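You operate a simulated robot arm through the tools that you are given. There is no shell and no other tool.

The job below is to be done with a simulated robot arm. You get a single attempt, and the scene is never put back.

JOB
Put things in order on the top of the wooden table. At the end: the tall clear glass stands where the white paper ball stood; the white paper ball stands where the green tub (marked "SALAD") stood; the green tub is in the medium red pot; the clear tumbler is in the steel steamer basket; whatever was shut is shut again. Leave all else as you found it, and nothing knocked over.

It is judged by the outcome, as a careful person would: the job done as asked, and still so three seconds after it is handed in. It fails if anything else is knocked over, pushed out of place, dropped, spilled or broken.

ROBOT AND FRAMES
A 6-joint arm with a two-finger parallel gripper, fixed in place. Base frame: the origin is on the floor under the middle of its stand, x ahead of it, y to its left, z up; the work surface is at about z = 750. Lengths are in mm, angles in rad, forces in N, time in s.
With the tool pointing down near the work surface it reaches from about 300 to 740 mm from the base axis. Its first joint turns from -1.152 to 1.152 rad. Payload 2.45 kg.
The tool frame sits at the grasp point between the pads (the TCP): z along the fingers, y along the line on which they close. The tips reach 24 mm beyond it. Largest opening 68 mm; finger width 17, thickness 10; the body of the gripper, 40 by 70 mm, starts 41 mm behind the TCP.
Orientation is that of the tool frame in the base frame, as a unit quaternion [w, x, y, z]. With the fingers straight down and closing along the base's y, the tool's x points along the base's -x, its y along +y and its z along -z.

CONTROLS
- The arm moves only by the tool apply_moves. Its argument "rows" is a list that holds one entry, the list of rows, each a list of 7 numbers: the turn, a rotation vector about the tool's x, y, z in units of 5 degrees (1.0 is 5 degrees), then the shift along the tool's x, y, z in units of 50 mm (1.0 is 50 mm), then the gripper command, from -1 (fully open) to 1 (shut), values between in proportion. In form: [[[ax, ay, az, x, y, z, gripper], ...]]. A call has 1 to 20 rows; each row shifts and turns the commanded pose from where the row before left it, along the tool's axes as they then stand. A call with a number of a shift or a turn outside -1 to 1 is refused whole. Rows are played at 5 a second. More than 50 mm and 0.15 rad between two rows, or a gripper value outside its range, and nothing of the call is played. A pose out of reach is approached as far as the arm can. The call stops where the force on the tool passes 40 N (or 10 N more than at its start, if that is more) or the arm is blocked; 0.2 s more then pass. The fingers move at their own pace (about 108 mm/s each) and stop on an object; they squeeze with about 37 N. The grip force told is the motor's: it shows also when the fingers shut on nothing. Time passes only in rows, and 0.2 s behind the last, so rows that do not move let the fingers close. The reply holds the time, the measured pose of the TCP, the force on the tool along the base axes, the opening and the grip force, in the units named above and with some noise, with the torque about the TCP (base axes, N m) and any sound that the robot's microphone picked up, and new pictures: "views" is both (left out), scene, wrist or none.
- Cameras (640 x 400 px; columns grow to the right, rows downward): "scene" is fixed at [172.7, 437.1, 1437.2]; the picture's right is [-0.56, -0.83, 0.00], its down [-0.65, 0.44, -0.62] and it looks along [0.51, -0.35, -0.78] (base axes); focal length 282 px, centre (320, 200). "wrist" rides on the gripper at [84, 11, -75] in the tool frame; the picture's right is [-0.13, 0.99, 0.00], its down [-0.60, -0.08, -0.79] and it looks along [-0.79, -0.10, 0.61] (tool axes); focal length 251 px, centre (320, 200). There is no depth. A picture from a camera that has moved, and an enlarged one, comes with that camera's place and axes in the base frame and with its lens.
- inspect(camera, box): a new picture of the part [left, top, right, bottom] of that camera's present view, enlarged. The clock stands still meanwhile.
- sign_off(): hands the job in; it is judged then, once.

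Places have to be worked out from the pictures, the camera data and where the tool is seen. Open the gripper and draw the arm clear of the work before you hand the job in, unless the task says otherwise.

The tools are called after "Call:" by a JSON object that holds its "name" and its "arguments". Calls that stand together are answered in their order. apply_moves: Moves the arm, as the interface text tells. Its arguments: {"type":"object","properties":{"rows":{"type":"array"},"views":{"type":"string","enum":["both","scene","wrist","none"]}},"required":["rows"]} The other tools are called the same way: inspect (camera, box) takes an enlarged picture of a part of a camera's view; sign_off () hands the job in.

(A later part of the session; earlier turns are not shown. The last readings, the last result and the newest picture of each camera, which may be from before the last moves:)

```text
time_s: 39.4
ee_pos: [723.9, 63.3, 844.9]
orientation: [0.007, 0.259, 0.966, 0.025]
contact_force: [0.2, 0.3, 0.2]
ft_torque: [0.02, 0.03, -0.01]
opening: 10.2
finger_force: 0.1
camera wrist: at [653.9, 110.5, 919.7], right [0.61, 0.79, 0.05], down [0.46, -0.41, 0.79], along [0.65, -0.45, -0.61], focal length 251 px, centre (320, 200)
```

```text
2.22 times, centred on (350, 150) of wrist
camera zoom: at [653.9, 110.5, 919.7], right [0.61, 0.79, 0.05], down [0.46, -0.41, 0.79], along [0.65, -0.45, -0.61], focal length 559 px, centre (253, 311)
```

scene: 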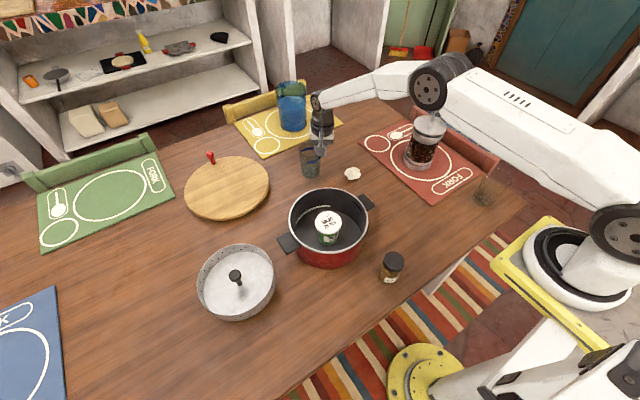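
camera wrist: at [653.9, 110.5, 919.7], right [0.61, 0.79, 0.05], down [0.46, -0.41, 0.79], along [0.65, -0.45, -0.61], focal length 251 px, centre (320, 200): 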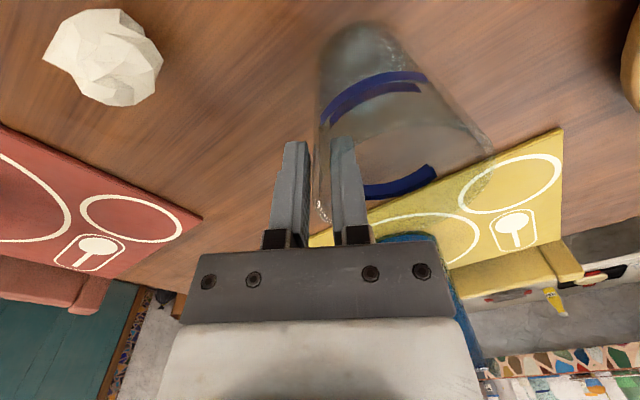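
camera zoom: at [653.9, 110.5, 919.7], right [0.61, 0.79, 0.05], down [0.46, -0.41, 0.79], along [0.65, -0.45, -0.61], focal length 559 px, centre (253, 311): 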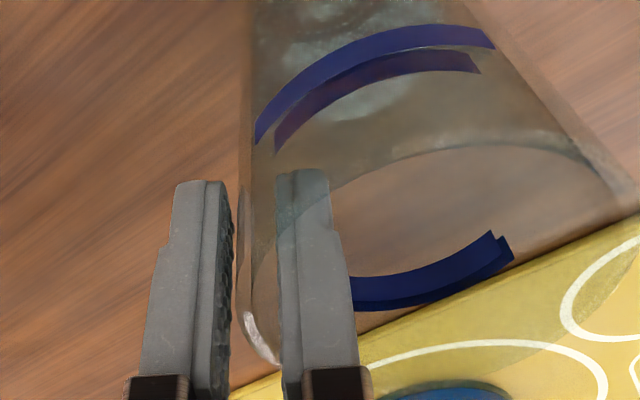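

The wall sits within the 10 mm gap and the glass hasn't moved. I close the rest of the way.

Call:
{"name": "apply_moves", "arguments": {"rows": [[[0, 0, 0, 0, 0, 0, 0.8], [0, 0, 0, 0, 0, 0, 0.87], [0, 0, 0, 0, 0, 0, 0.94], [0, 0, 0, 0, 0, 0, 1], [0, 0, 0, 0, 0, 0, 1]]]}}

Call:
{"name": "inspect", "arguments": {"camera": "wrist", "box": [230, 60, 470, 240]}}

Call:
{"name": "inspect", "arguments": {"camera": "scene", "box": [276, 112, 356, 188]}}

```text
time_s: 40.6
ee_pos: [724.8, 61.6, 844.0]
orientation: [0.007, 0.259, 0.966, 0.026]
contact_force: [0.2, 0.3, 0.7]
ft_torque: [-0.04, 0.06, 0.0]
opening: 2.5
finger_force: 26.6
camera wrist: at [653.9, 110.5, 919.7], right [0.61, 0.79, 0.05], down [0.46, -0.41, 0.79], along [0.65, -0.45, -0.61], focal length 251 px, centre (320, 200)
```

scene: 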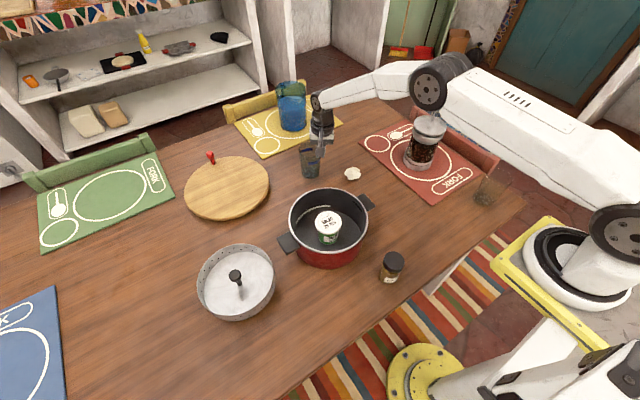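
wrist: 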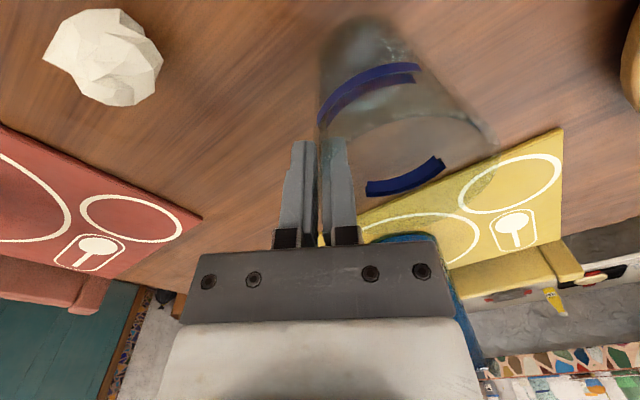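

```text
2.22 times, centred on (350, 150) of wrist
camera zoom: at [653.9, 110.5, 919.7], right [0.61, 0.79, 0.05], down [0.46, -0.41, 0.79], along [0.65, -0.45, -0.61], focal length 559 px, centre (253, 311)
```

zoom: 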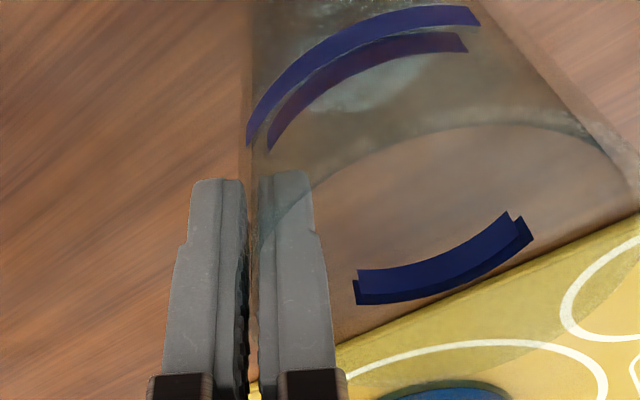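

```text
5.26 times, centred on (316, 150) of scene
camera zoom: at [172.6, 437.1, 1437.2], right [-0.56, -0.83, 0.0], down [-0.65, 0.44, -0.62], along [0.51, -0.35, -0.78], focal length 1483 px, centre (341, 463)
```

zoom: 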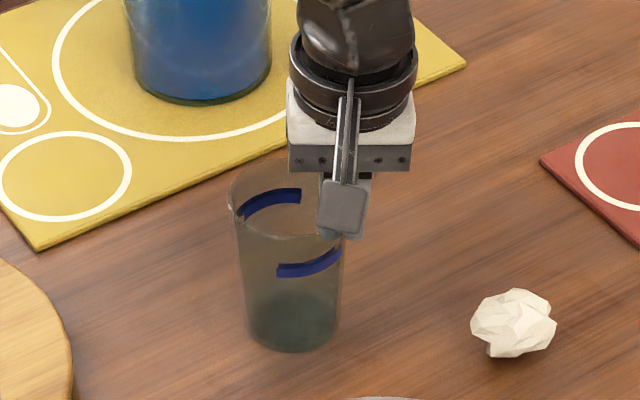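

The wall is gripped (2.5 mm). I hold briefly so the force builds, then lift 10 mm straight up.

Call:
{"name": "apply_moves", "arguments": {"rows": [[[0, 0, 0, 0, 0, 0, 1], [0, 0, 0, 0, 0, 0, 1], [0, 0, 0, 0, 0.0052, -0.1, 1], [0, 0, 0, 0, 0.0052, -0.1, 1], [0, 0, 0, 0, 0, 0, 1]]]}}

Call:
{"name": "inspect", "arguments": {"camera": "wrist", "box": [230, 0, 470, 240]}}

Call:
{"name": "inspect", "arguments": {"camera": "scene", "box": [276, 112, 356, 188]}}

```text
time_s: 41.8
ee_pos: [722.2, 62.0, 853.5]
orientation: [0.007, 0.258, 0.966, 0.025]
contact_force: [0.1, -0.6, -2.1]
ft_torque: [-0.05, 0.03, 0.01]
opening: 2.5
finger_force: 26.4
camera wrist: at [653.0, 110.6, 930.0], right [0.61, 0.79, 0.05], down [0.46, -0.41, 0.79], along [0.65, -0.45, -0.61], focal length 251 px, centre (320, 200)
```

scene: 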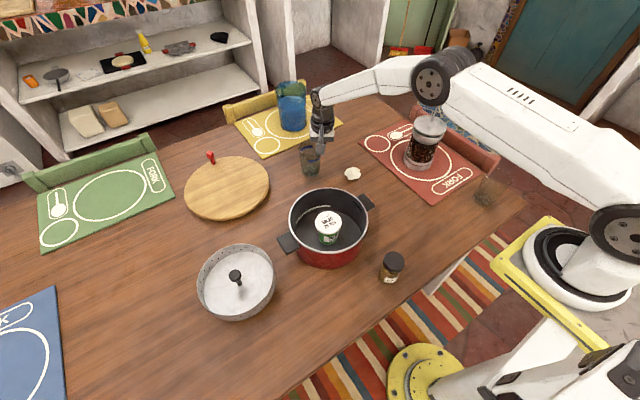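
wrist: 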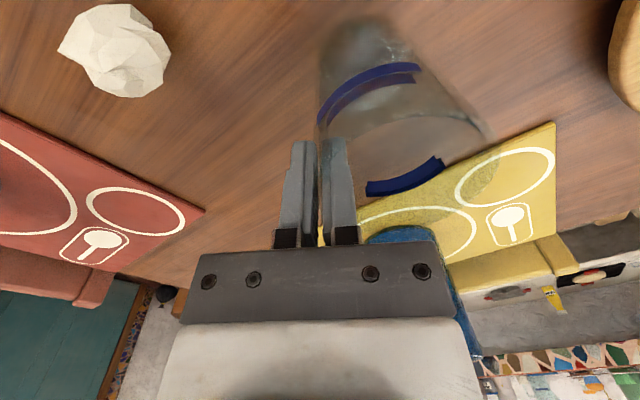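

```text
1.67 times, centred on (350, 120) of wrist
camera zoom: at [653.0, 110.6, 930.0], right [0.61, 0.79, 0.05], down [0.46, -0.41, 0.79], along [0.65, -0.45, -0.61], focal length 419 px, centre (270, 333)
```

zoom: 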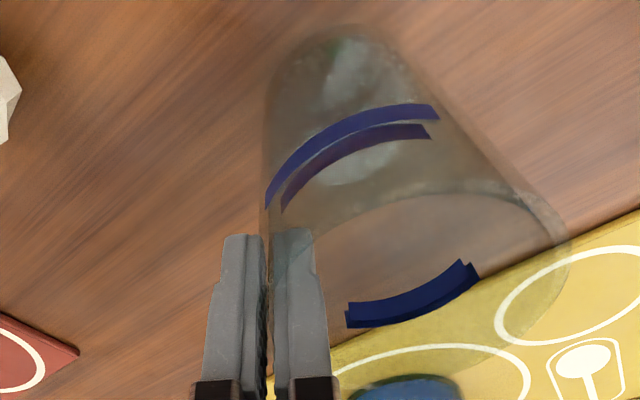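

```text
5.26 times, centred on (316, 150) of scene
camera zoom: at [172.7, 437.2, 1437.2], right [-0.56, -0.83, 0.0], down [-0.65, 0.44, -0.62], along [0.51, -0.35, -0.78], focal length 1483 px, centre (341, 463)
```

zoom: 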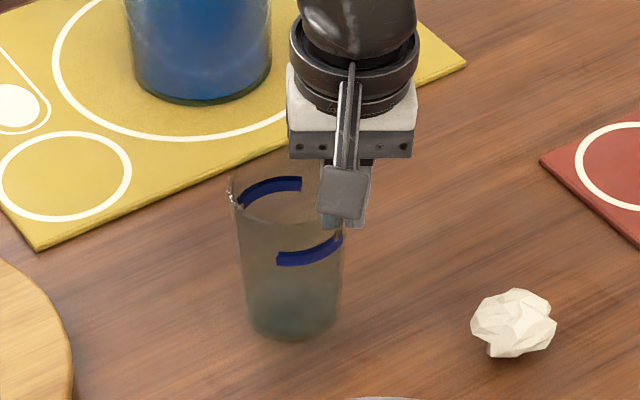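

The glass is lifted and steady, about 2 N. I raise it to clear the pot handle and ball, then carry it slowly toward the ball's old spot at (400.5,-9).

Call:
{"name": "apply_moves", "arguments": {"rows": [[[0, 0, 0, 0, 0.0233, -0.4454, 1], [0, 0, 0, 0, 0.0233, -0.4454, 1], [0, 0, 0, 0, 0.0233, -0.4454, 1], [0, 0, 0, 0, 0.0233, -0.4454, 1], [0, 0, 0, 0, 0.0233, -0.4454, 1], [0, 0, 0, 0, 0, 0, 1]]]}}

```text
time_s: 43.2
ee_pos: [723.3, 62.8, 966.6]
orientation: [0.006, 0.258, 0.966, 0.025]
contact_force: [-1.1, 0.0, -2.1]
ft_torque: [-0.08, -0.01, 0.03]
opening: 2.4
finger_force: 26.9
camera wrist: at [653.8, 111.5, 1043.3], right [0.61, 0.79, 0.05], down [0.46, -0.41, 0.79], along [0.65, -0.45, -0.61], focal length 251 px, centre (320, 200)
```

scene: 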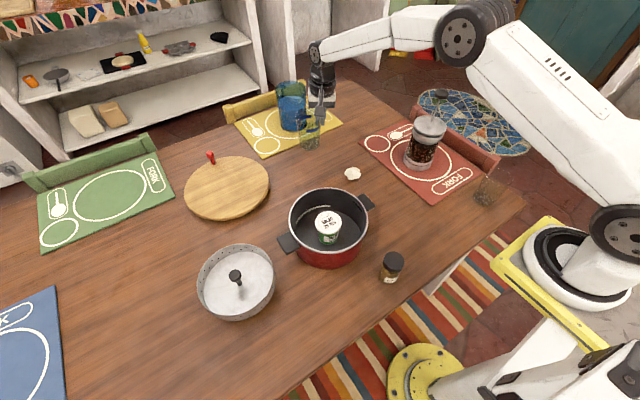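
wrist: 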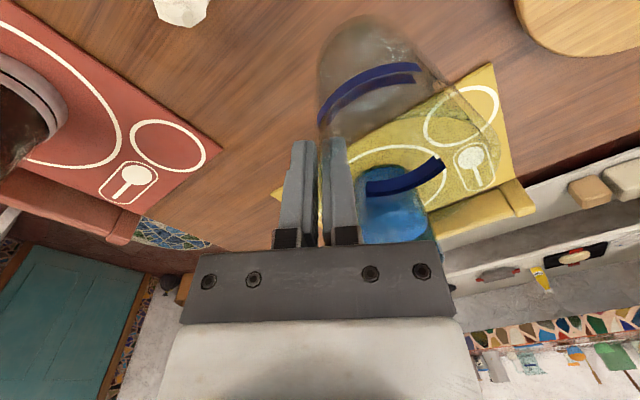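

The glass stays steady in the grip. Now I carry it across to above the ball's former place.

Call:
{"name": "apply_moves", "arguments": {"rows": [[[0, 0, 0, 0.2, -0.21, -0.011, 1], [0, 0, 0, 0.3476, -0.3657, -0.0191, 1], [0, 0, 0, 0.3476, -0.3657, -0.0191, 1], [0, 0, 0, 0.3476, -0.3657, -0.0191, 1], [0, 0, 0, 0.3476, -0.3657, -0.0191, 1], [0, 0, 0, 0.3476, -0.3657, -0.0191, 1], [0, 0, 0, 0.3476, -0.3657, -0.0191, 1], [0, 0, 0, 0.3476, -0.3657, -0.0191, 1], [0, 0, 0, 0.3476, -0.3657, -0.0191, 1], [0, 0, 0, 0.3476, -0.3657, -0.0191, 1], [0, 0, 0, 0.3476, -0.3657, -0.0191, 1], [0, 0, 0, 0.3476, -0.3657, -0.0191, 1], [0, 0, 0, 0.3476, -0.3657, -0.0191, 1], [0, 0, 0, 0.3476, -0.3657, -0.0191, 1], [0, 0, 0, 0.1476, -0.1557, -0.0081, 1], [0, 0, 0, 0, 0, 0, 1]]]}}

Call:
{"name": "inspect", "arguments": {"camera": "scene", "box": [360, 150, 460, 250]}}

Call:
{"name": "inspect", "arguments": {"camera": "wrist", "box": [230, 0, 530, 240]}}

```text
time_s: 46.6
ee_pos: [382.8, -38.6, 965.9]
orientation: [0.007, 0.258, 0.966, 0.025]
contact_force: [0.0, -0.3, -1.9]
ft_torque: [-0.01, 0.0, 0.03]
opening: 2.7
finger_force: 26.5
camera wrist: at [313.5, 9.6, 1041.6], right [0.61, 0.79, 0.05], down [0.46, -0.41, 0.79], along [0.65, -0.45, -0.61], focal length 251 px, centre (320, 200)
```

scene: 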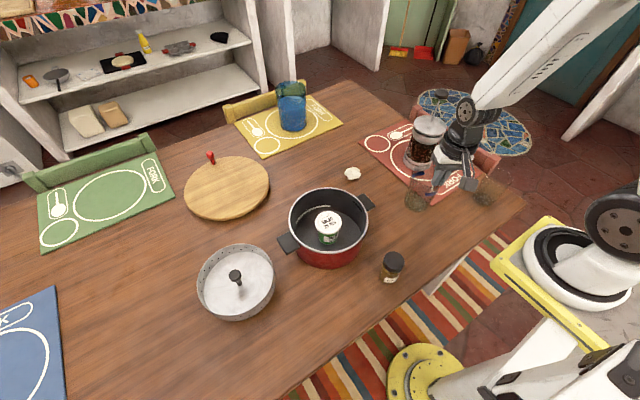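
wrist: 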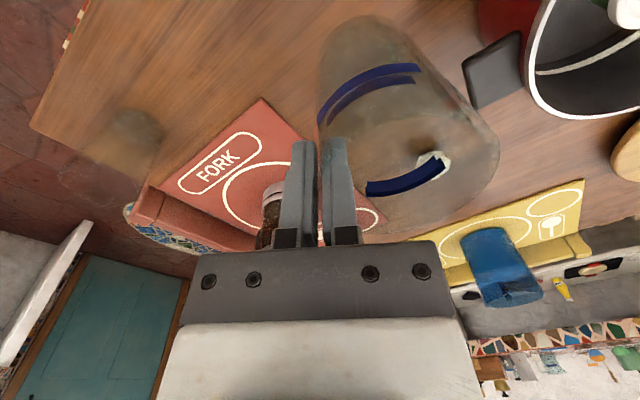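

```text
4.00 times, centred on (410, 200) of scene
camera zoom: at [172.7, 437.1, 1437.2], right [-0.56, -0.83, 0.0], down [-0.65, 0.44, -0.62], along [0.51, -0.35, -0.78], focal length 1127 px, centre (-40, 200)
```

zoom: 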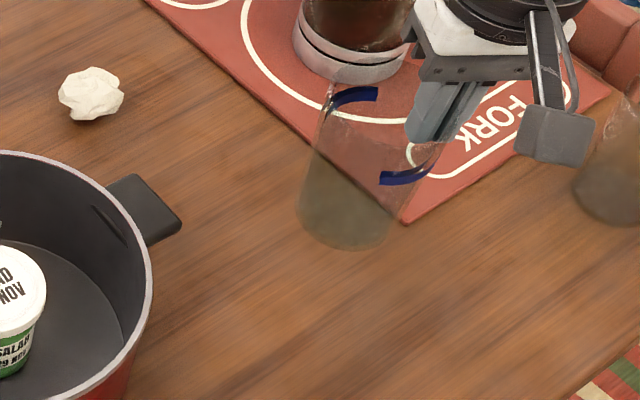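

```text
1.67 times, centred on (380, 120) of wrist
camera zoom: at [313.5, 9.6, 1041.6], right [0.61, 0.79, 0.05], down [0.46, -0.41, 0.79], along [0.65, -0.45, -0.61], focal length 419 px, centre (220, 333)
```

zoom: 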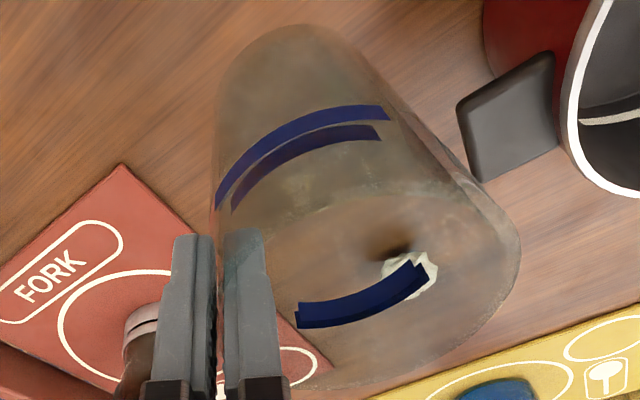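

It's in position above the spot. I lower it, slowing near the table.

Call:
{"name": "apply_moves", "arguments": {"rows": [[[0, 0, 0, 0, -0.0157, 0.2996, 1], [0, 0, 0, 0, -0.022, 0.4194, 1], [0, 0, 0, 0, -0.022, 0.4194, 1], [0, 0, 0, 0, -0.022, 0.4194, 1], [0, 0, 0, 0, -0.022, 0.4194, 1], [0, 0, 0, 0, -0.0105, 0.1997, 1], [0, 0, 0, 0, -0.0063, 0.1198, 1], [0, 0, 0, 0, -0.0021, 0.04, 1], [0, 0, 0, 0, 0, 0, 1]]]}}

Call:
{"name": "inspect", "arguments": {"camera": "scene", "box": [360, 170, 460, 250]}}

```text
time_s: 48.6
ee_pos: [384.1, -37.5, 853.4]
orientation: [0.007, 0.259, 0.966, 0.026]
contact_force: [0.2, 0.7, -1.3]
ft_torque: [-0.04, 0.01, 0.01]
opening: 2.6
finger_force: 26.5
out of reach, approached as far as the arm can: row 6
camera wrist: at [314.1, 10.2, 928.4], right [0.61, 0.79, 0.05], down [0.46, -0.41, 0.79], along [0.65, -0.45, -0.61], focal length 251 px, centre (320, 200)
```

scene: 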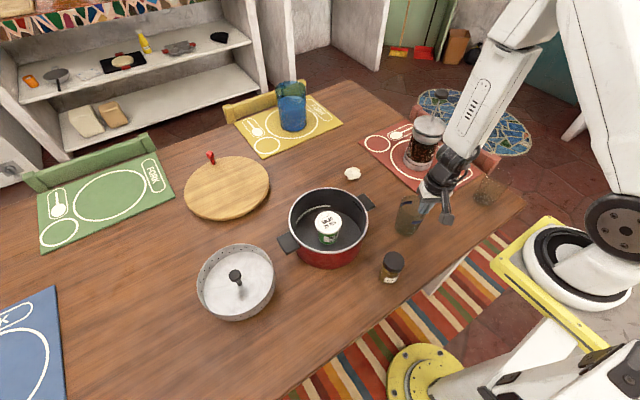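
wrist: 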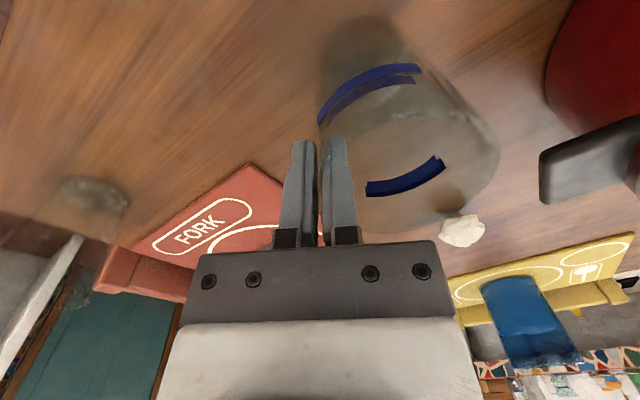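

```text
5.00 times, centred on (410, 210) of scene
camera zoom: at [172.7, 437.1, 1437.2], right [-0.56, -0.83, 0.0], down [-0.65, 0.44, -0.62], along [0.51, -0.35, -0.78], focal length 1409 px, centre (-130, 150)
```

zoom: 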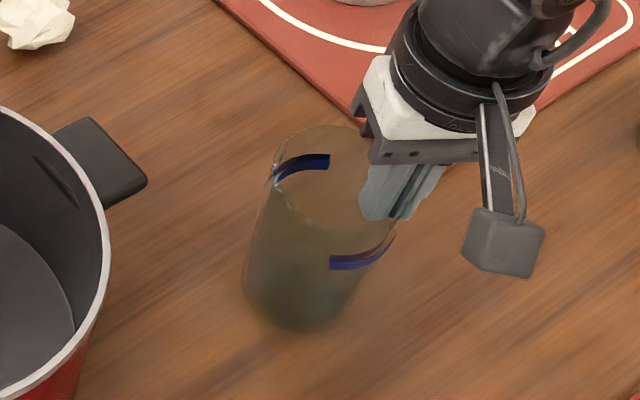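

The height is 853, about 9 mm above the table contact height, and one row was flagged as at the reach limit. I continue in smaller steps and watch the pose.

Call:
{"name": "apply_moves", "arguments": {"rows": [[[0, 0, 0, 0, -0.0031, 0.06, 1], [0, 0, 0, 0, -0.0031, 0.06, 1], [0, 0, 0, 0, 0, 0, 1]]], "views": "none"}}

```text
time_s: 49.4
ee_pos: [383.9, -38.5, 846.5]
orientation: [0.006, 0.26, 0.965, 0.025]
contact_force: [0.0, 0.4, -2.3]
ft_torque: [-0.09, 0.01, -0.01]
opening: 2.6
finger_force: 26.6
```

Call:
{"name": "apply_moves", "arguments": {"rows": [[[0, 0, 0, 0, -0.0016, 0.03, 1], [0, 0, 0, 0, 0, 0, 1]]], "views": "none"}}

Call:
{"name": "apply_moves", "arguments": {"rows": [[[0, 0, 0, 0, -0.001, 0.02, 1], [0, 0, 0, 0, 0, 0, 1]]]}}

Call:
{"name": "inspect", "arguments": {"camera": "scene", "box": [360, 170, 460, 250]}}

Call:
{"name": "inspect", "arguments": {"camera": "wrist", "box": [230, 0, 530, 240]}}

```text
time_s: 50.0
ee_pos: [383.8, -37.4, 845.6]
orientation: [0.007, 0.259, 0.965, 0.025]
contact_force: [0.1, 0.5, -1.8]
ft_torque: [-0.06, 0.06, -0.02]
opening: 2.5
finger_force: 26.4
```

```text
time_s: 50.6
ee_pos: [382.8, -38.8, 845.5]
orientation: [0.007, 0.259, 0.966, 0.025]
contact_force: [1.4, -0.6, -1.6]
ft_torque: [-0.05, 0.01, 0.01]
opening: 2.5
finger_force: 26.7
camera wrist: at [314.2, 9.8, 920.4], right [0.61, 0.79, 0.05], down [0.46, -0.41, 0.79], along [0.65, -0.45, -0.61], focal length 251 px, centre (320, 200)
```

scene: 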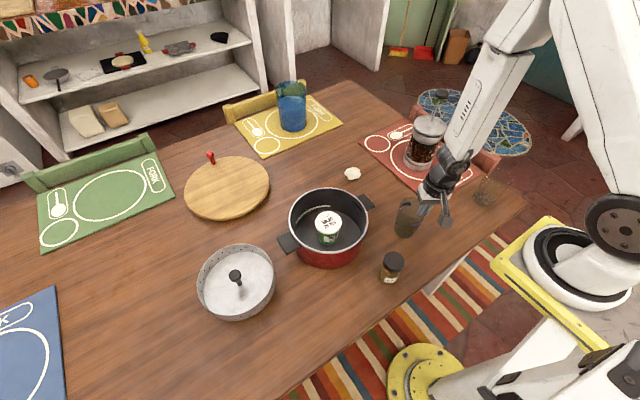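
wrist: 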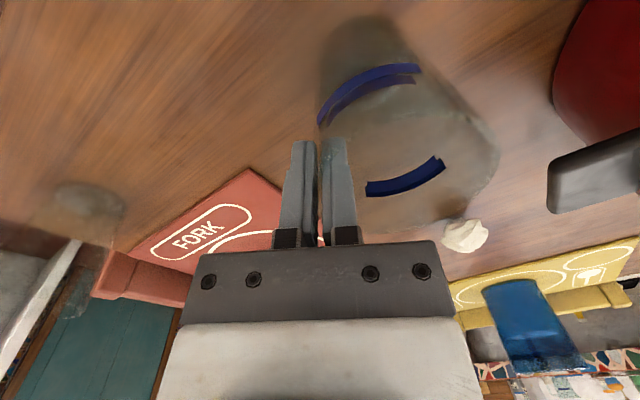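

```text
5.00 times, centred on (410, 210) of scene
camera zoom: at [172.7, 437.1, 1437.2], right [-0.56, -0.83, 0.0], down [-0.65, 0.44, -0.62], along [0.51, -0.35, -0.78], focal length 1409 px, centre (-130, 150)
```

zoom: 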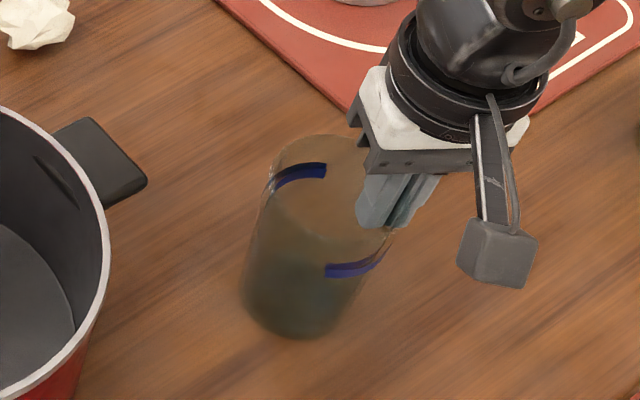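

```text
1.67 times, centred on (380, 120) of wrist
camera zoom: at [314.2, 9.8, 920.4], right [0.61, 0.79, 0.05], down [0.46, -0.41, 0.79], along [0.65, -0.45, -0.61], focal length 419 px, centre (220, 333)
```

zoom: 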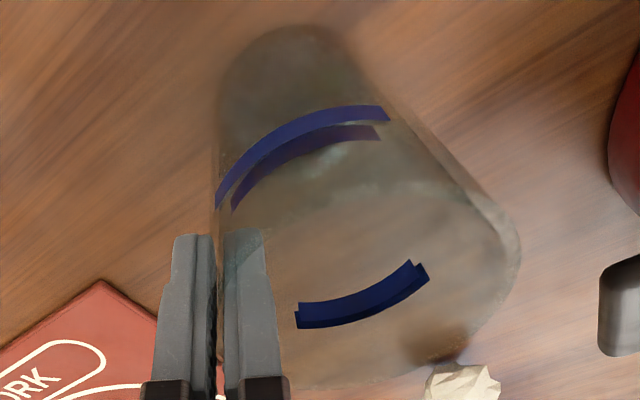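

No contact yet; I continue in 1 mm steps.

Call:
{"name": "apply_moves", "arguments": {"rows": [[[0, 0, 0, 0, -0.001, 0.02, 1], [0, 0, 0, 0, 0, 0, 1]]], "views": "none"}}

Call:
{"name": "apply_moves", "arguments": {"rows": [[[0, 0, 0, 0, -0.001, 0.02, 1], [0, 0, 0, 0, 0, 0, 1]]], "views": "none"}}

```text
time_s: 51.2
ee_pos: [383.5, -38.0, 843.6]
orientation: [0.006, 0.26, 0.965, 0.025]
contact_force: [-2.9, -1.5, 16.5]
ft_torque: [0.25, 0.41, 0.04]
opening: 2.8
finger_force: 27.1
```

```text
time_s: 51.8
ee_pos: [384.5, -37.6, 843.1]
orientation: [0.007, 0.259, 0.966, 0.025]
contact_force: [-3.6, -4.4, 21.2]
ft_torque: [-0.15, 0.0, 0.02]
opening: 2.7
finger_force: 26.8
```

Contact with the table felt at about 21 N. I back off about 1 mm to relieve it before releasing.

Call:
{"name": "apply_moves", "arguments": {"rows": [[[0, 0, 0, 0, 0.001, -0.02, 1], [0, 0, 0, 0, 0, 0, 1]]], "views": "none"}}

Call:
{"name": "apply_moves", "arguments": {"rows": [[[0, 0, 0, 0, 0.0005, -0.01, 1], [0, 0, 0, 0, 0, 0, 1]]]}}

Call:
{"name": "inspect", "arguments": {"camera": "scene", "box": [360, 170, 460, 250]}}

```text
time_s: 52.4
ee_pos: [383.0, -38.3, 841.7]
orientation: [0.006, 0.259, 0.966, 0.025]
contact_force: [0.5, -0.1, -2.8]
ft_torque: [-0.06, 0.01, 0.03]
opening: 2.7
finger_force: 26.9
```

```text
time_s: 53.0
ee_pos: [383.2, -38.5, 843.8]
orientation: [0.007, 0.259, 0.966, 0.026]
contact_force: [-0.1, -0.3, -2.8]
ft_torque: [-0.06, 0.05, 0.0]
opening: 2.5
finger_force: 26.4
camera wrist: at [314.5, 9.8, 919.6], right [0.61, 0.79, 0.05], down [0.46, -0.41, 0.79], along [0.65, -0.45, -0.61], focal length 251 px, centre (320, 200)
```

scene: 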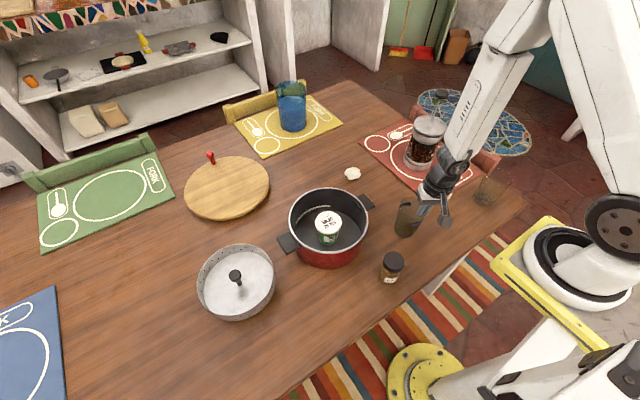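
wrist: 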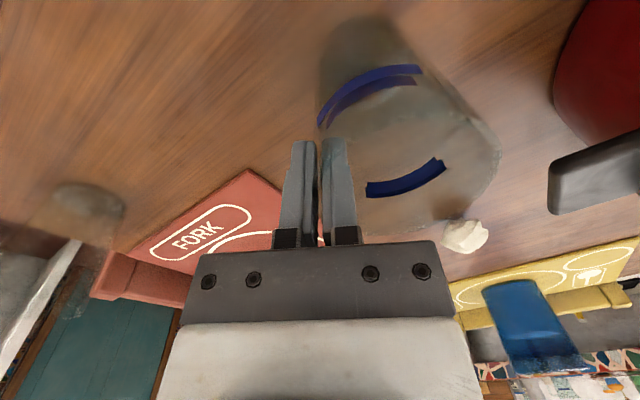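

```text
5.00 times, centred on (410, 210) of scene
camera zoom: at [172.7, 437.1, 1437.2], right [-0.56, -0.83, 0.0], down [-0.65, 0.44, -0.62], along [0.51, -0.35, -0.78], focal length 1409 px, centre (-130, 150)
```

zoom: 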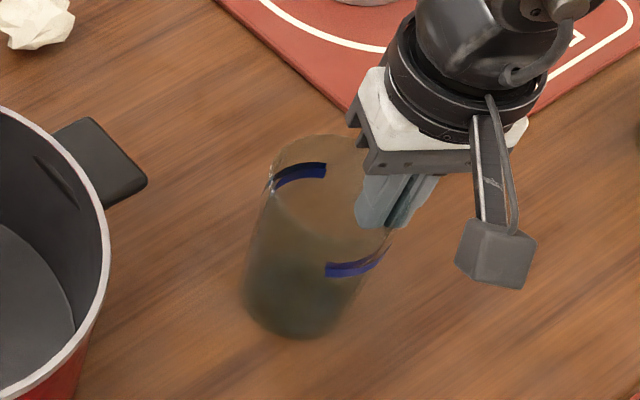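

The glass hovers about 1 mm above the table. I'll zoom in to check it's upright and in the right place before letting go.

Call:
{"name": "inspect", "arguments": {"camera": "scene", "box": [384, 190, 448, 246]}}

Call:
{"name": "inspect", "arguments": {"camera": "wrist", "box": [290, 0, 530, 230]}}

```text
7.14 times, centred on (416, 218) of scene
camera zoom: at [172.7, 437.1, 1437.2], right [-0.56, -0.83, 0.0], down [-0.65, 0.44, -0.62], along [0.51, -0.35, -0.78], focal length 2013 px, centre (-366, 71)
```

zoom: 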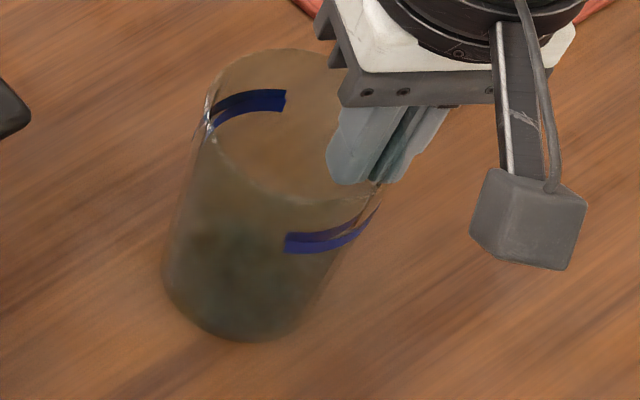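

```text
1.74 times, centred on (410, 115) of wrist
camera zoom: at [314.5, 9.8, 919.6], right [0.61, 0.79, 0.05], down [0.46, -0.41, 0.79], along [0.65, -0.45, -0.61], focal length 437 px, centre (164, 348)
```

zoom: 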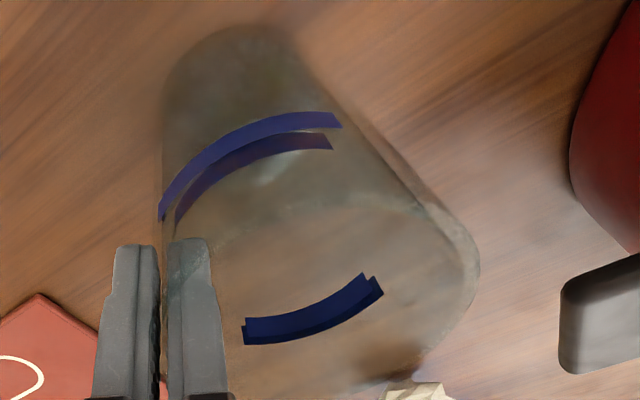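

The glass is upright with its centre within 3 mm of the ball's old spot. I ease it down 0.5 mm and open the fingers gradually.

Call:
{"name": "apply_moves", "arguments": {"rows": [[[0, 0, 0, 0, -0.0005, 0.01, 1], [0, 0, 0, 0, 0, 0, 0.85], [0, 0, 0, 0, 0, 0, 0.7], [0, 0, 0, 0, 0, 0, 0.4], [0, 0, 0, 0, 0, 0, 0.1], [0, 0, 0, 0, 0, 0, -0.1], [0, 0, 0, 0, 0, 0, -0.1]]]}}

Call:
{"name": "inspect", "arguments": {"camera": "wrist", "box": [230, 0, 530, 240]}}

Call:
{"name": "inspect", "arguments": {"camera": "scene", "box": [384, 190, 448, 246]}}

```text
time_s: 54.6
ee_pos: [384.0, -39.0, 843.4]
orientation: [0.007, 0.258, 0.966, 0.025]
contact_force: [-0.8, 0.7, 0.0]
ft_torque: [0.0, 0.01, -0.02]
opening: 37.2
finger_force: 0.1
camera wrist: at [314.8, 10.0, 919.1], right [0.61, 0.79, 0.05], down [0.46, -0.41, 0.79], along [0.65, -0.45, -0.61], focal length 251 px, centre (320, 200)
```

scene: 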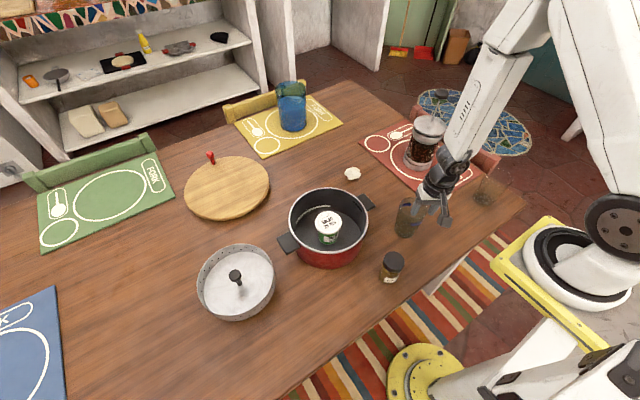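
wrist: 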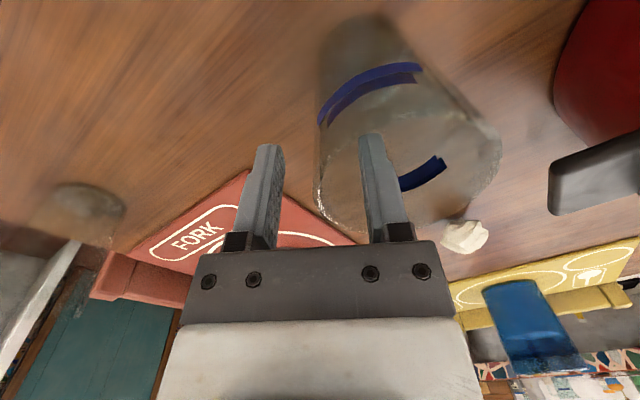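

```text
1.67 times, centred on (380, 120) of wrist
camera zoom: at [314.8, 10.0, 919.1], right [0.61, 0.79, 0.05], down [0.46, -0.41, 0.79], along [0.65, -0.45, -0.61], focal length 419 px, centre (220, 333)
```

zoom: 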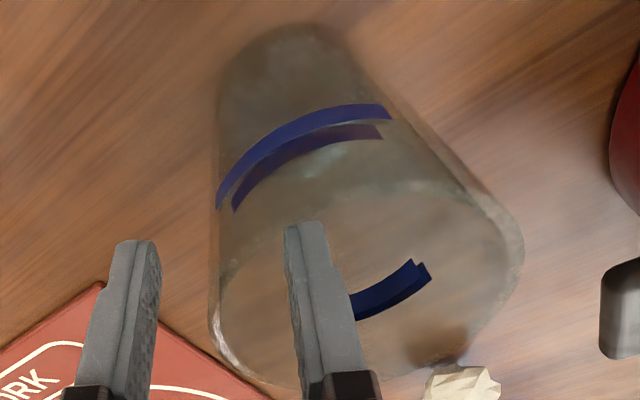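

```text
7.14 times, centred on (416, 218) of scene
camera zoom: at [172.7, 437.1, 1437.2], right [-0.56, -0.83, 0.0], down [-0.65, 0.44, -0.62], along [0.51, -0.35, -0.78], focal length 2013 px, centre (-366, 71)
```

zoom: 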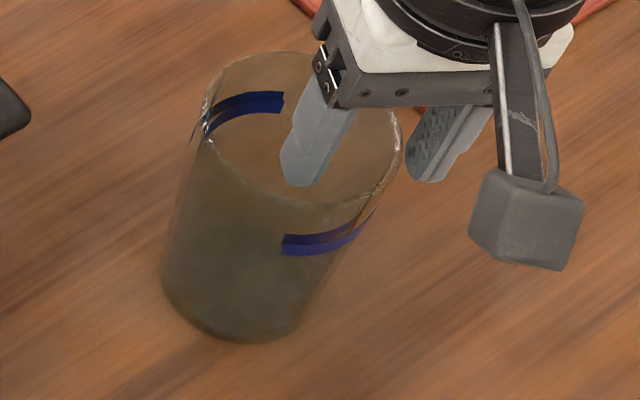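

The glass stands free on the table. I rise straight out of it, add 2.6° more tilt to suit the tumbler's steeper taper, and go to above the tumbler's wall.

Call:
{"name": "apply_moves", "arguments": {"rows": [[[0, 0, 0, 0, 0.0105, -0.2, -0.1], [0, 0, 0, 0, 0.023, -0.44, -0.1], [0, 0, 0, 0, 0.0261, -0.5, -0.1], [0, 0, 0, 0, 0.0261, -0.5, -0.1], [0, 0, 0, 0, 0.0293, -0.56, -0.1], [-0.52, 0, 0, 0, 0, 0, -0.1], [0, 0, 0, -0.225, -0.6895, -0.0676, -0.1], [0, 0, 0, -0.225, -0.6895, -0.0676, -0.1], [0, 0, 0, -0.225, -0.6895, -0.0676, -0.1], [0, 0, 0, -0.225, -0.6895, -0.0676, -0.1], [0, 0, 0, -0.225, -0.6895, -0.0676, -0.1], [0, 0, 0, -0.225, -0.6895, -0.0676, -0.1], [0, 0, 0, -0.225, -0.6895, -0.0676, -0.1], [0, 0, 0, -0.225, -0.6895, -0.0676, -0.1], [0, 0, 0, 0, 0, 0, -0.1]]]}}

Call:
{"name": "inspect", "arguments": {"camera": "wrist", "box": [288, 0, 448, 130]}}

Call:
{"name": "inspect", "arguments": {"camera": "scene", "box": [380, 185, 444, 245]}}

```text
time_s: 57.8
ee_pos: [320.8, -321.6, 940.9]
orientation: [0.012, 0.258, 0.965, 0.047]
contact_force: [-0.7, -0.1, -0.4]
ft_torque: [0.01, 0.01, 0.0]
opening: 37.5
finger_force: 0.1
out of reach, approached as far as the arm can: row 1, 2
camera wrist: at [250.1, -276.3, 1016.2], right [0.6, 0.79, 0.1], down [0.45, -0.44, 0.78], along [0.66, -0.43, -0.62], focal length 251 px, centre (320, 200)
```

scene: 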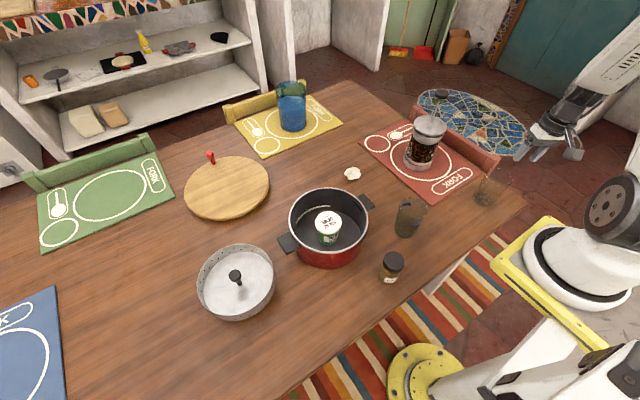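
wrist: 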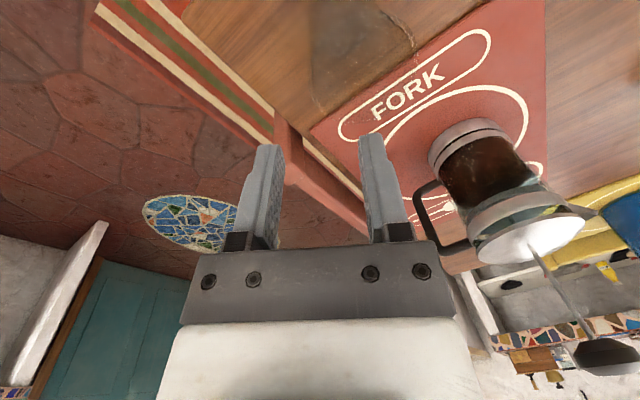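

```text
3.08 times, centred on (368, 65) of wrist
camera zoom: at [250.1, -276.3, 1016.2], right [0.6, 0.79, 0.1], down [0.45, -0.44, 0.78], along [0.66, -0.43, -0.62], focal length 774 px, centre (172, 615)
```

zoom: 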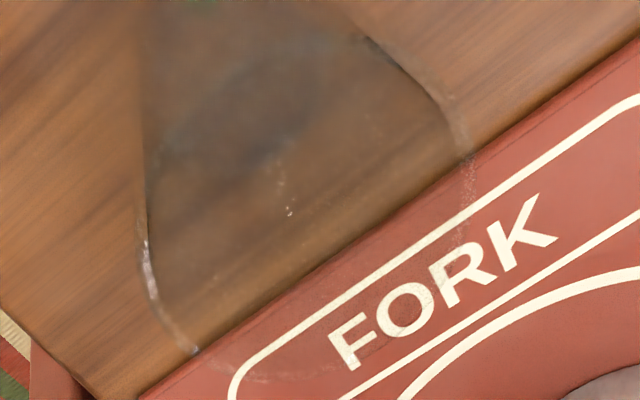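

```text
6.67 times, centred on (412, 215) of scene
camera zoom: at [172.7, 437.1, 1437.2], right [-0.56, -0.83, 0.0], down [-0.65, 0.44, -0.62], along [0.51, -0.35, -0.78], focal length 1878 px, centre (-293, 100)
```

zoom: 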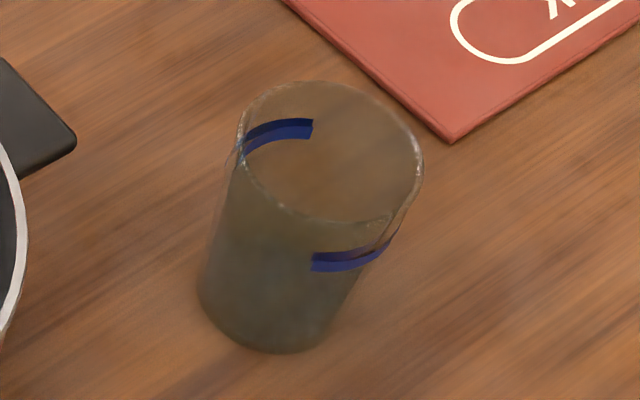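

The tall glass stands well at about (398,-6). Before touching the corner glass, I want its true dimensions, since off-axis perspective stretches it in the scene view.

Call:
{"name": "inspect", "arguments": {"camera": "scene", "box": [466, 166, 514, 210]}}

Call:
{"name": "inspect", "arguments": {"camera": "wrist", "box": [300, 0, 420, 95]}}

```text
9.09 times, centred on (490, 188) of scene
camera zoom: at [172.7, 437.1, 1437.2], right [-0.56, -0.83, 0.0], down [-0.65, 0.44, -0.62], along [0.51, -0.35, -0.78], focal length 2562 px, centre (-1226, 309)
```

zoom: 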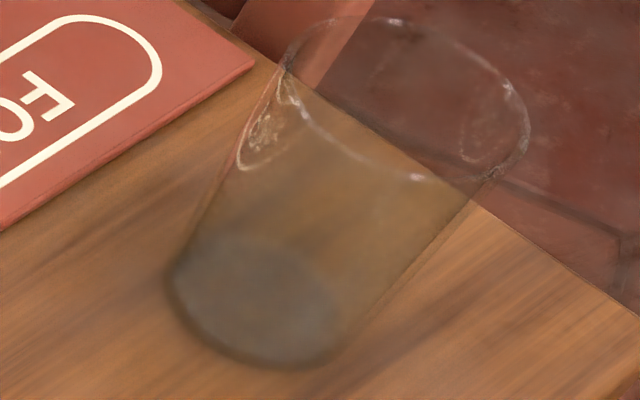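

```text
4.21 times, centred on (360, 48) of wrist
camera zoom: at [250.1, -276.3, 1016.2], right [0.6, 0.79, 0.1], down [0.45, -0.44, 0.78], along [0.66, -0.43, -0.62], focal length 1059 px, centre (152, 842)
```

zoom: 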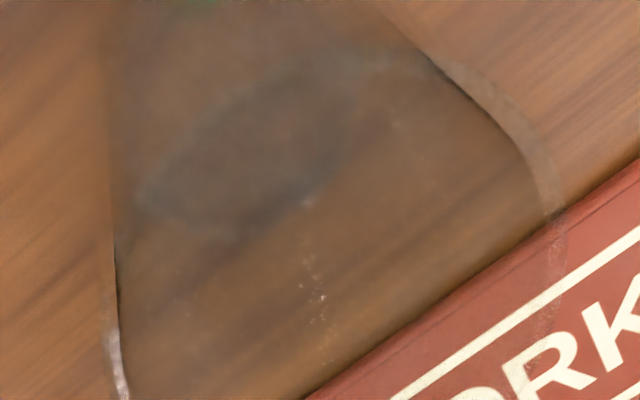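

The two glasses are nearer in size than I first thought (about 104 mm and 99 mm tall), so identity matters. Clear glass is hard to see, so I'll scan the rest of the table for anything I missed before going on.

Call:
{"name": "inspect", "arguments": {"camera": "scene", "box": [0, 200, 160, 300]}}

Call:
{"name": "inspect", "arguments": {"camera": "scene", "box": [60, 290, 220, 400]}}

Call:
{"name": "inspect", "arguments": {"camera": "scene", "box": [200, 300, 360, 400]}}

Call:
{"name": "inspect", "arguments": {"camera": "scene", "box": [340, 220, 500, 320]}}

Call:
{"name": "inspect", "arguments": {"camera": "scene", "box": [0, 110, 200, 240]}}

Call:
{"name": "inspect", "arguments": {"camera": "scene", "box": [220, 70, 360, 160]}}

Call:
{"name": "inspect", "arguments": {"camera": "scene", "box": [330, 80, 530, 210]}}

Call:
{"name": "inspect", "arguments": {"camera": "scene", "box": [0, 270, 120, 400]}}

```text
4.00 times, centred on (80, 250) of scene
camera zoom: at [172.7, 437.1, 1437.2], right [-0.56, -0.83, 0.0], down [-0.65, 0.44, -0.62], along [0.51, -0.35, -0.78], focal length 1127 px, centre (1280, 0)
```

zoom: 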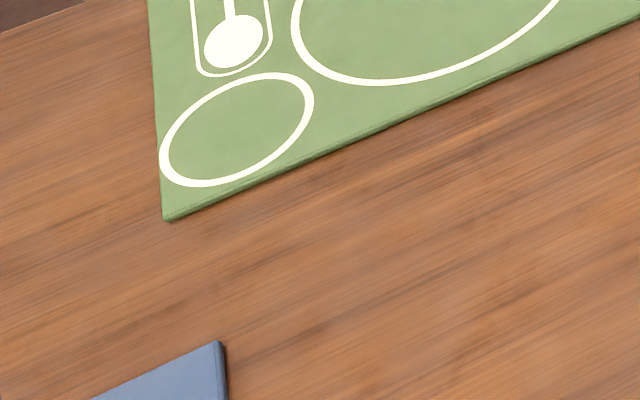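

```text
3.64 times, centred on (140, 345) of scene
camera zoom: at [172.7, 437.1, 1437.2], right [-0.56, -0.83, 0.0], down [-0.65, 0.44, -0.62], along [0.51, -0.35, -0.78], focal length 1025 px, centre (974, -327)
```

zoom: 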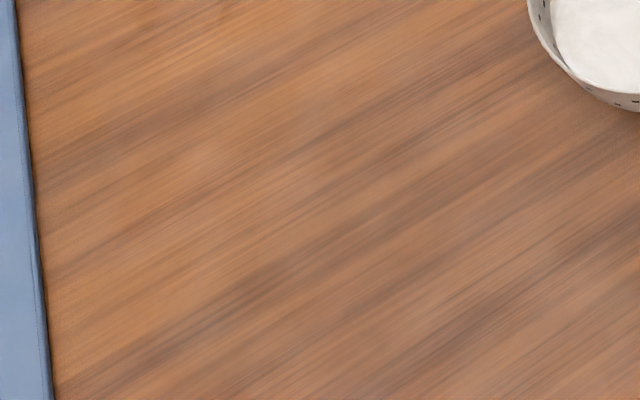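

```text
4.00 times, centred on (280, 350) of scene
camera zoom: at [172.7, 437.1, 1437.2], right [-0.56, -0.83, 0.0], down [-0.65, 0.44, -0.62], along [0.51, -0.35, -0.78], focal length 1127 px, centre (480, -400)
```

zoom: 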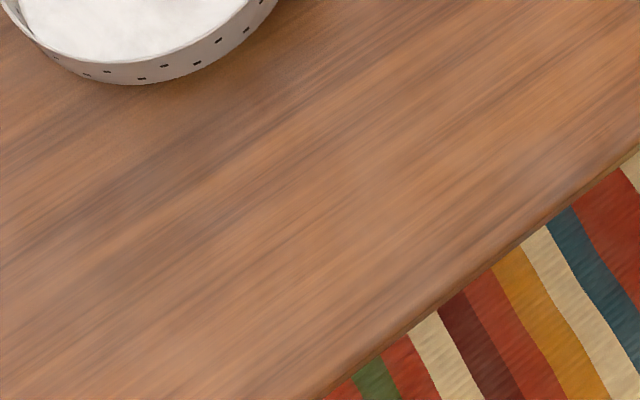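

```text
4.00 times, centred on (420, 270) of scene
camera zoom: at [172.7, 437.1, 1437.2], right [-0.56, -0.83, 0.0], down [-0.65, 0.44, -0.62], along [0.51, -0.35, -0.78], focal length 1127 px, centre (-80, -80)
```

zoom: 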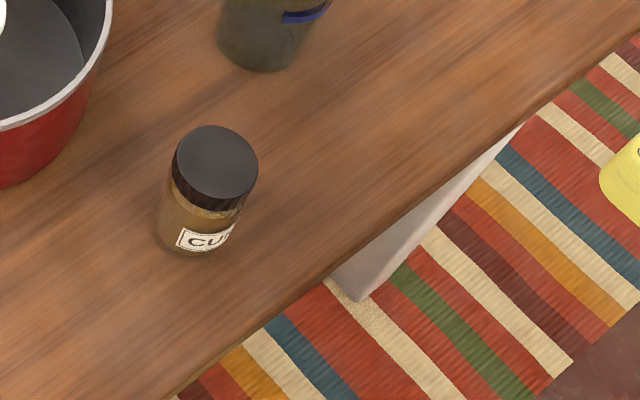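

```text
3.08 times, centred on (100, 175) of scene
camera zoom: at [172.7, 437.1, 1437.2], right [-0.56, -0.83, 0.0], down [-0.65, 0.44, -0.62], along [0.51, -0.35, -0.78], focal length 867 px, centre (997, 277)
```

zoom: 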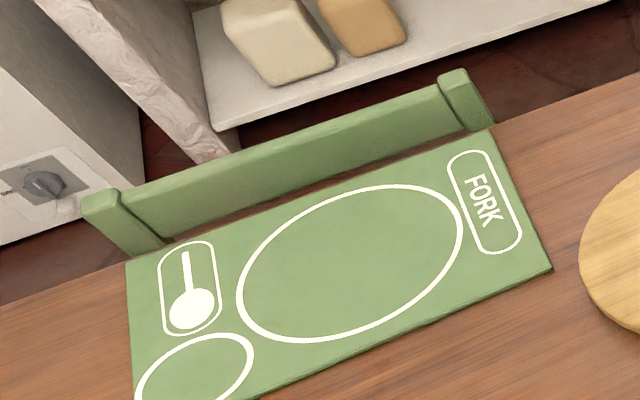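

```text
4.44 times, centred on (290, 115) of scene
camera zoom: at [172.7, 437.1, 1437.2], right [-0.56, -0.83, 0.0], down [-0.65, 0.44, -0.62], along [0.51, -0.35, -0.78], focal length 1252 px, centre (453, 578)
```

zoom: 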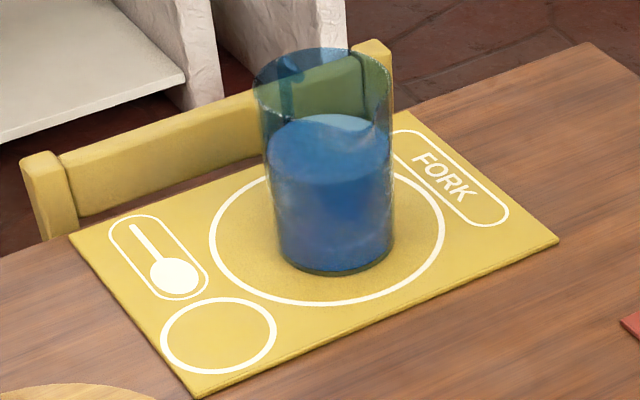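

```text
3.08 times, centred on (430, 145) of scene
camera zoom: at [172.7, 437.1, 1437.2], right [-0.56, -0.83, 0.0], down [-0.65, 0.44, -0.62], along [0.51, -0.35, -0.78], focal length 867 px, centre (-18, 369)
```

zoom: 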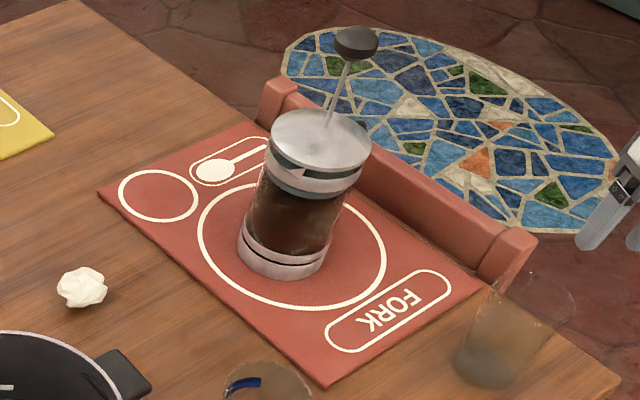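

```text
3.08 times, centred on (60, 335) of scene
camera zoom: at [172.7, 437.1, 1437.2], right [-0.56, -0.83, 0.0], down [-0.65, 0.44, -0.62], along [0.51, -0.35, -0.78], focal length 867 px, centre (1120, -215)
```

zoom: 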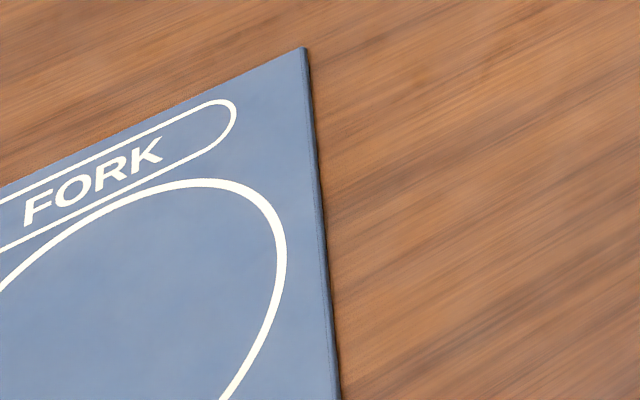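

There are only these two clear glasses. I'll compare their heights carefully at high zoom, using the same method for both.

Call:
{"name": "inspect", "arguments": {"camera": "scene", "box": [394, 194, 430, 222]}}

Call:
{"name": "inspect", "arguments": {"camera": "scene", "box": [390, 216, 426, 244]}}

Call:
{"name": "inspect", "arguments": {"camera": "scene", "box": [484, 162, 532, 192]}}

Call:
{"name": "inspect", "arguments": {"camera": "scene", "box": [464, 182, 512, 212]}}

```text
14.29 times, centred on (412, 208) of scene
camera zoom: at [172.7, 437.1, 1437.2], right [-0.56, -0.83, 0.0], down [-0.65, 0.44, -0.62], along [0.51, -0.35, -0.78], focal length 4025 px, centre (-994, 86)
```

zoom: 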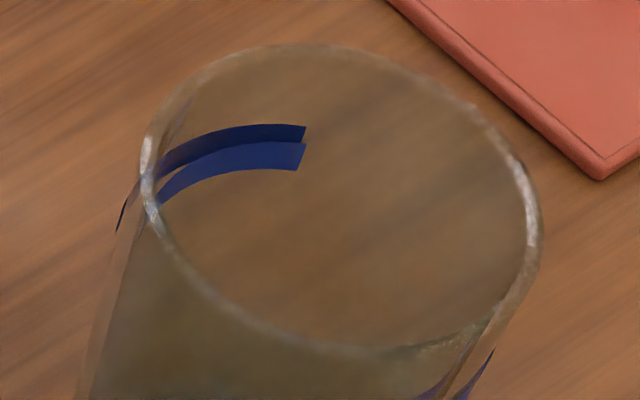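

```text
14.29 times, centred on (408, 230) of scene
camera zoom: at [172.7, 437.1, 1437.2], right [-0.56, -0.83, 0.0], down [-0.65, 0.44, -0.62], along [0.51, -0.35, -0.78], focal length 4025 px, centre (-937, -229)
```

zoom: 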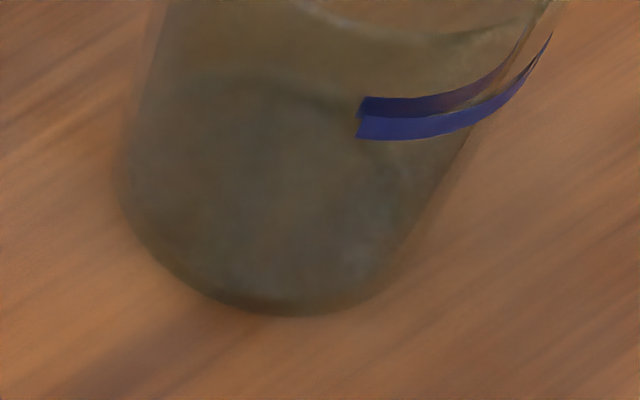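

```text
13.33 times, centred on (508, 177) of scene
camera zoom: at [172.7, 437.1, 1437.2], right [-0.56, -0.83, 0.0], down [-0.65, 0.44, -0.62], along [0.51, -0.35, -0.78], focal length 3757 px, centre (-2187, 507)
```

zoom: 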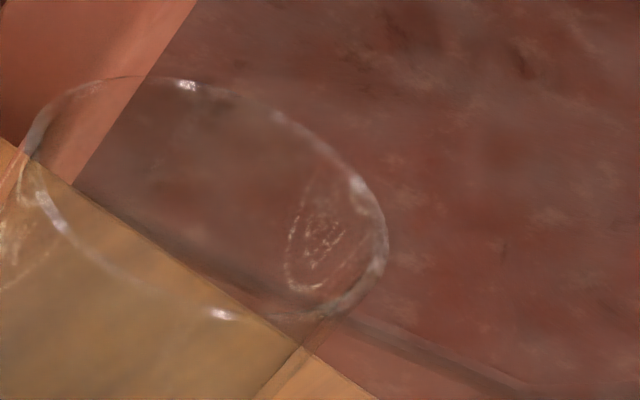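

```text
13.33 times, centred on (488, 197) of scene
camera zoom: at [172.7, 437.1, 1437.2], right [-0.56, -0.83, 0.0], down [-0.65, 0.44, -0.62], along [0.51, -0.35, -0.78], focal length 3757 px, centre (-1920, 240)
```

zoom: 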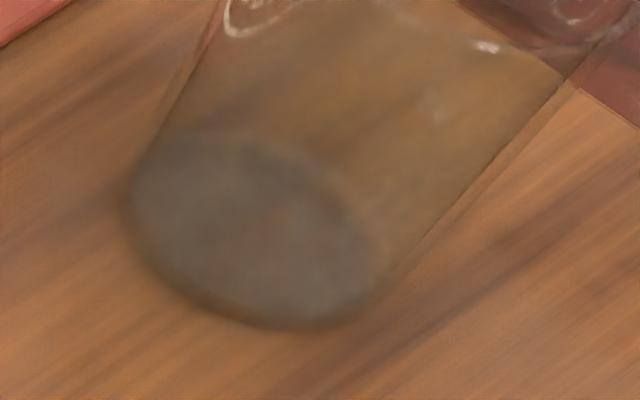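

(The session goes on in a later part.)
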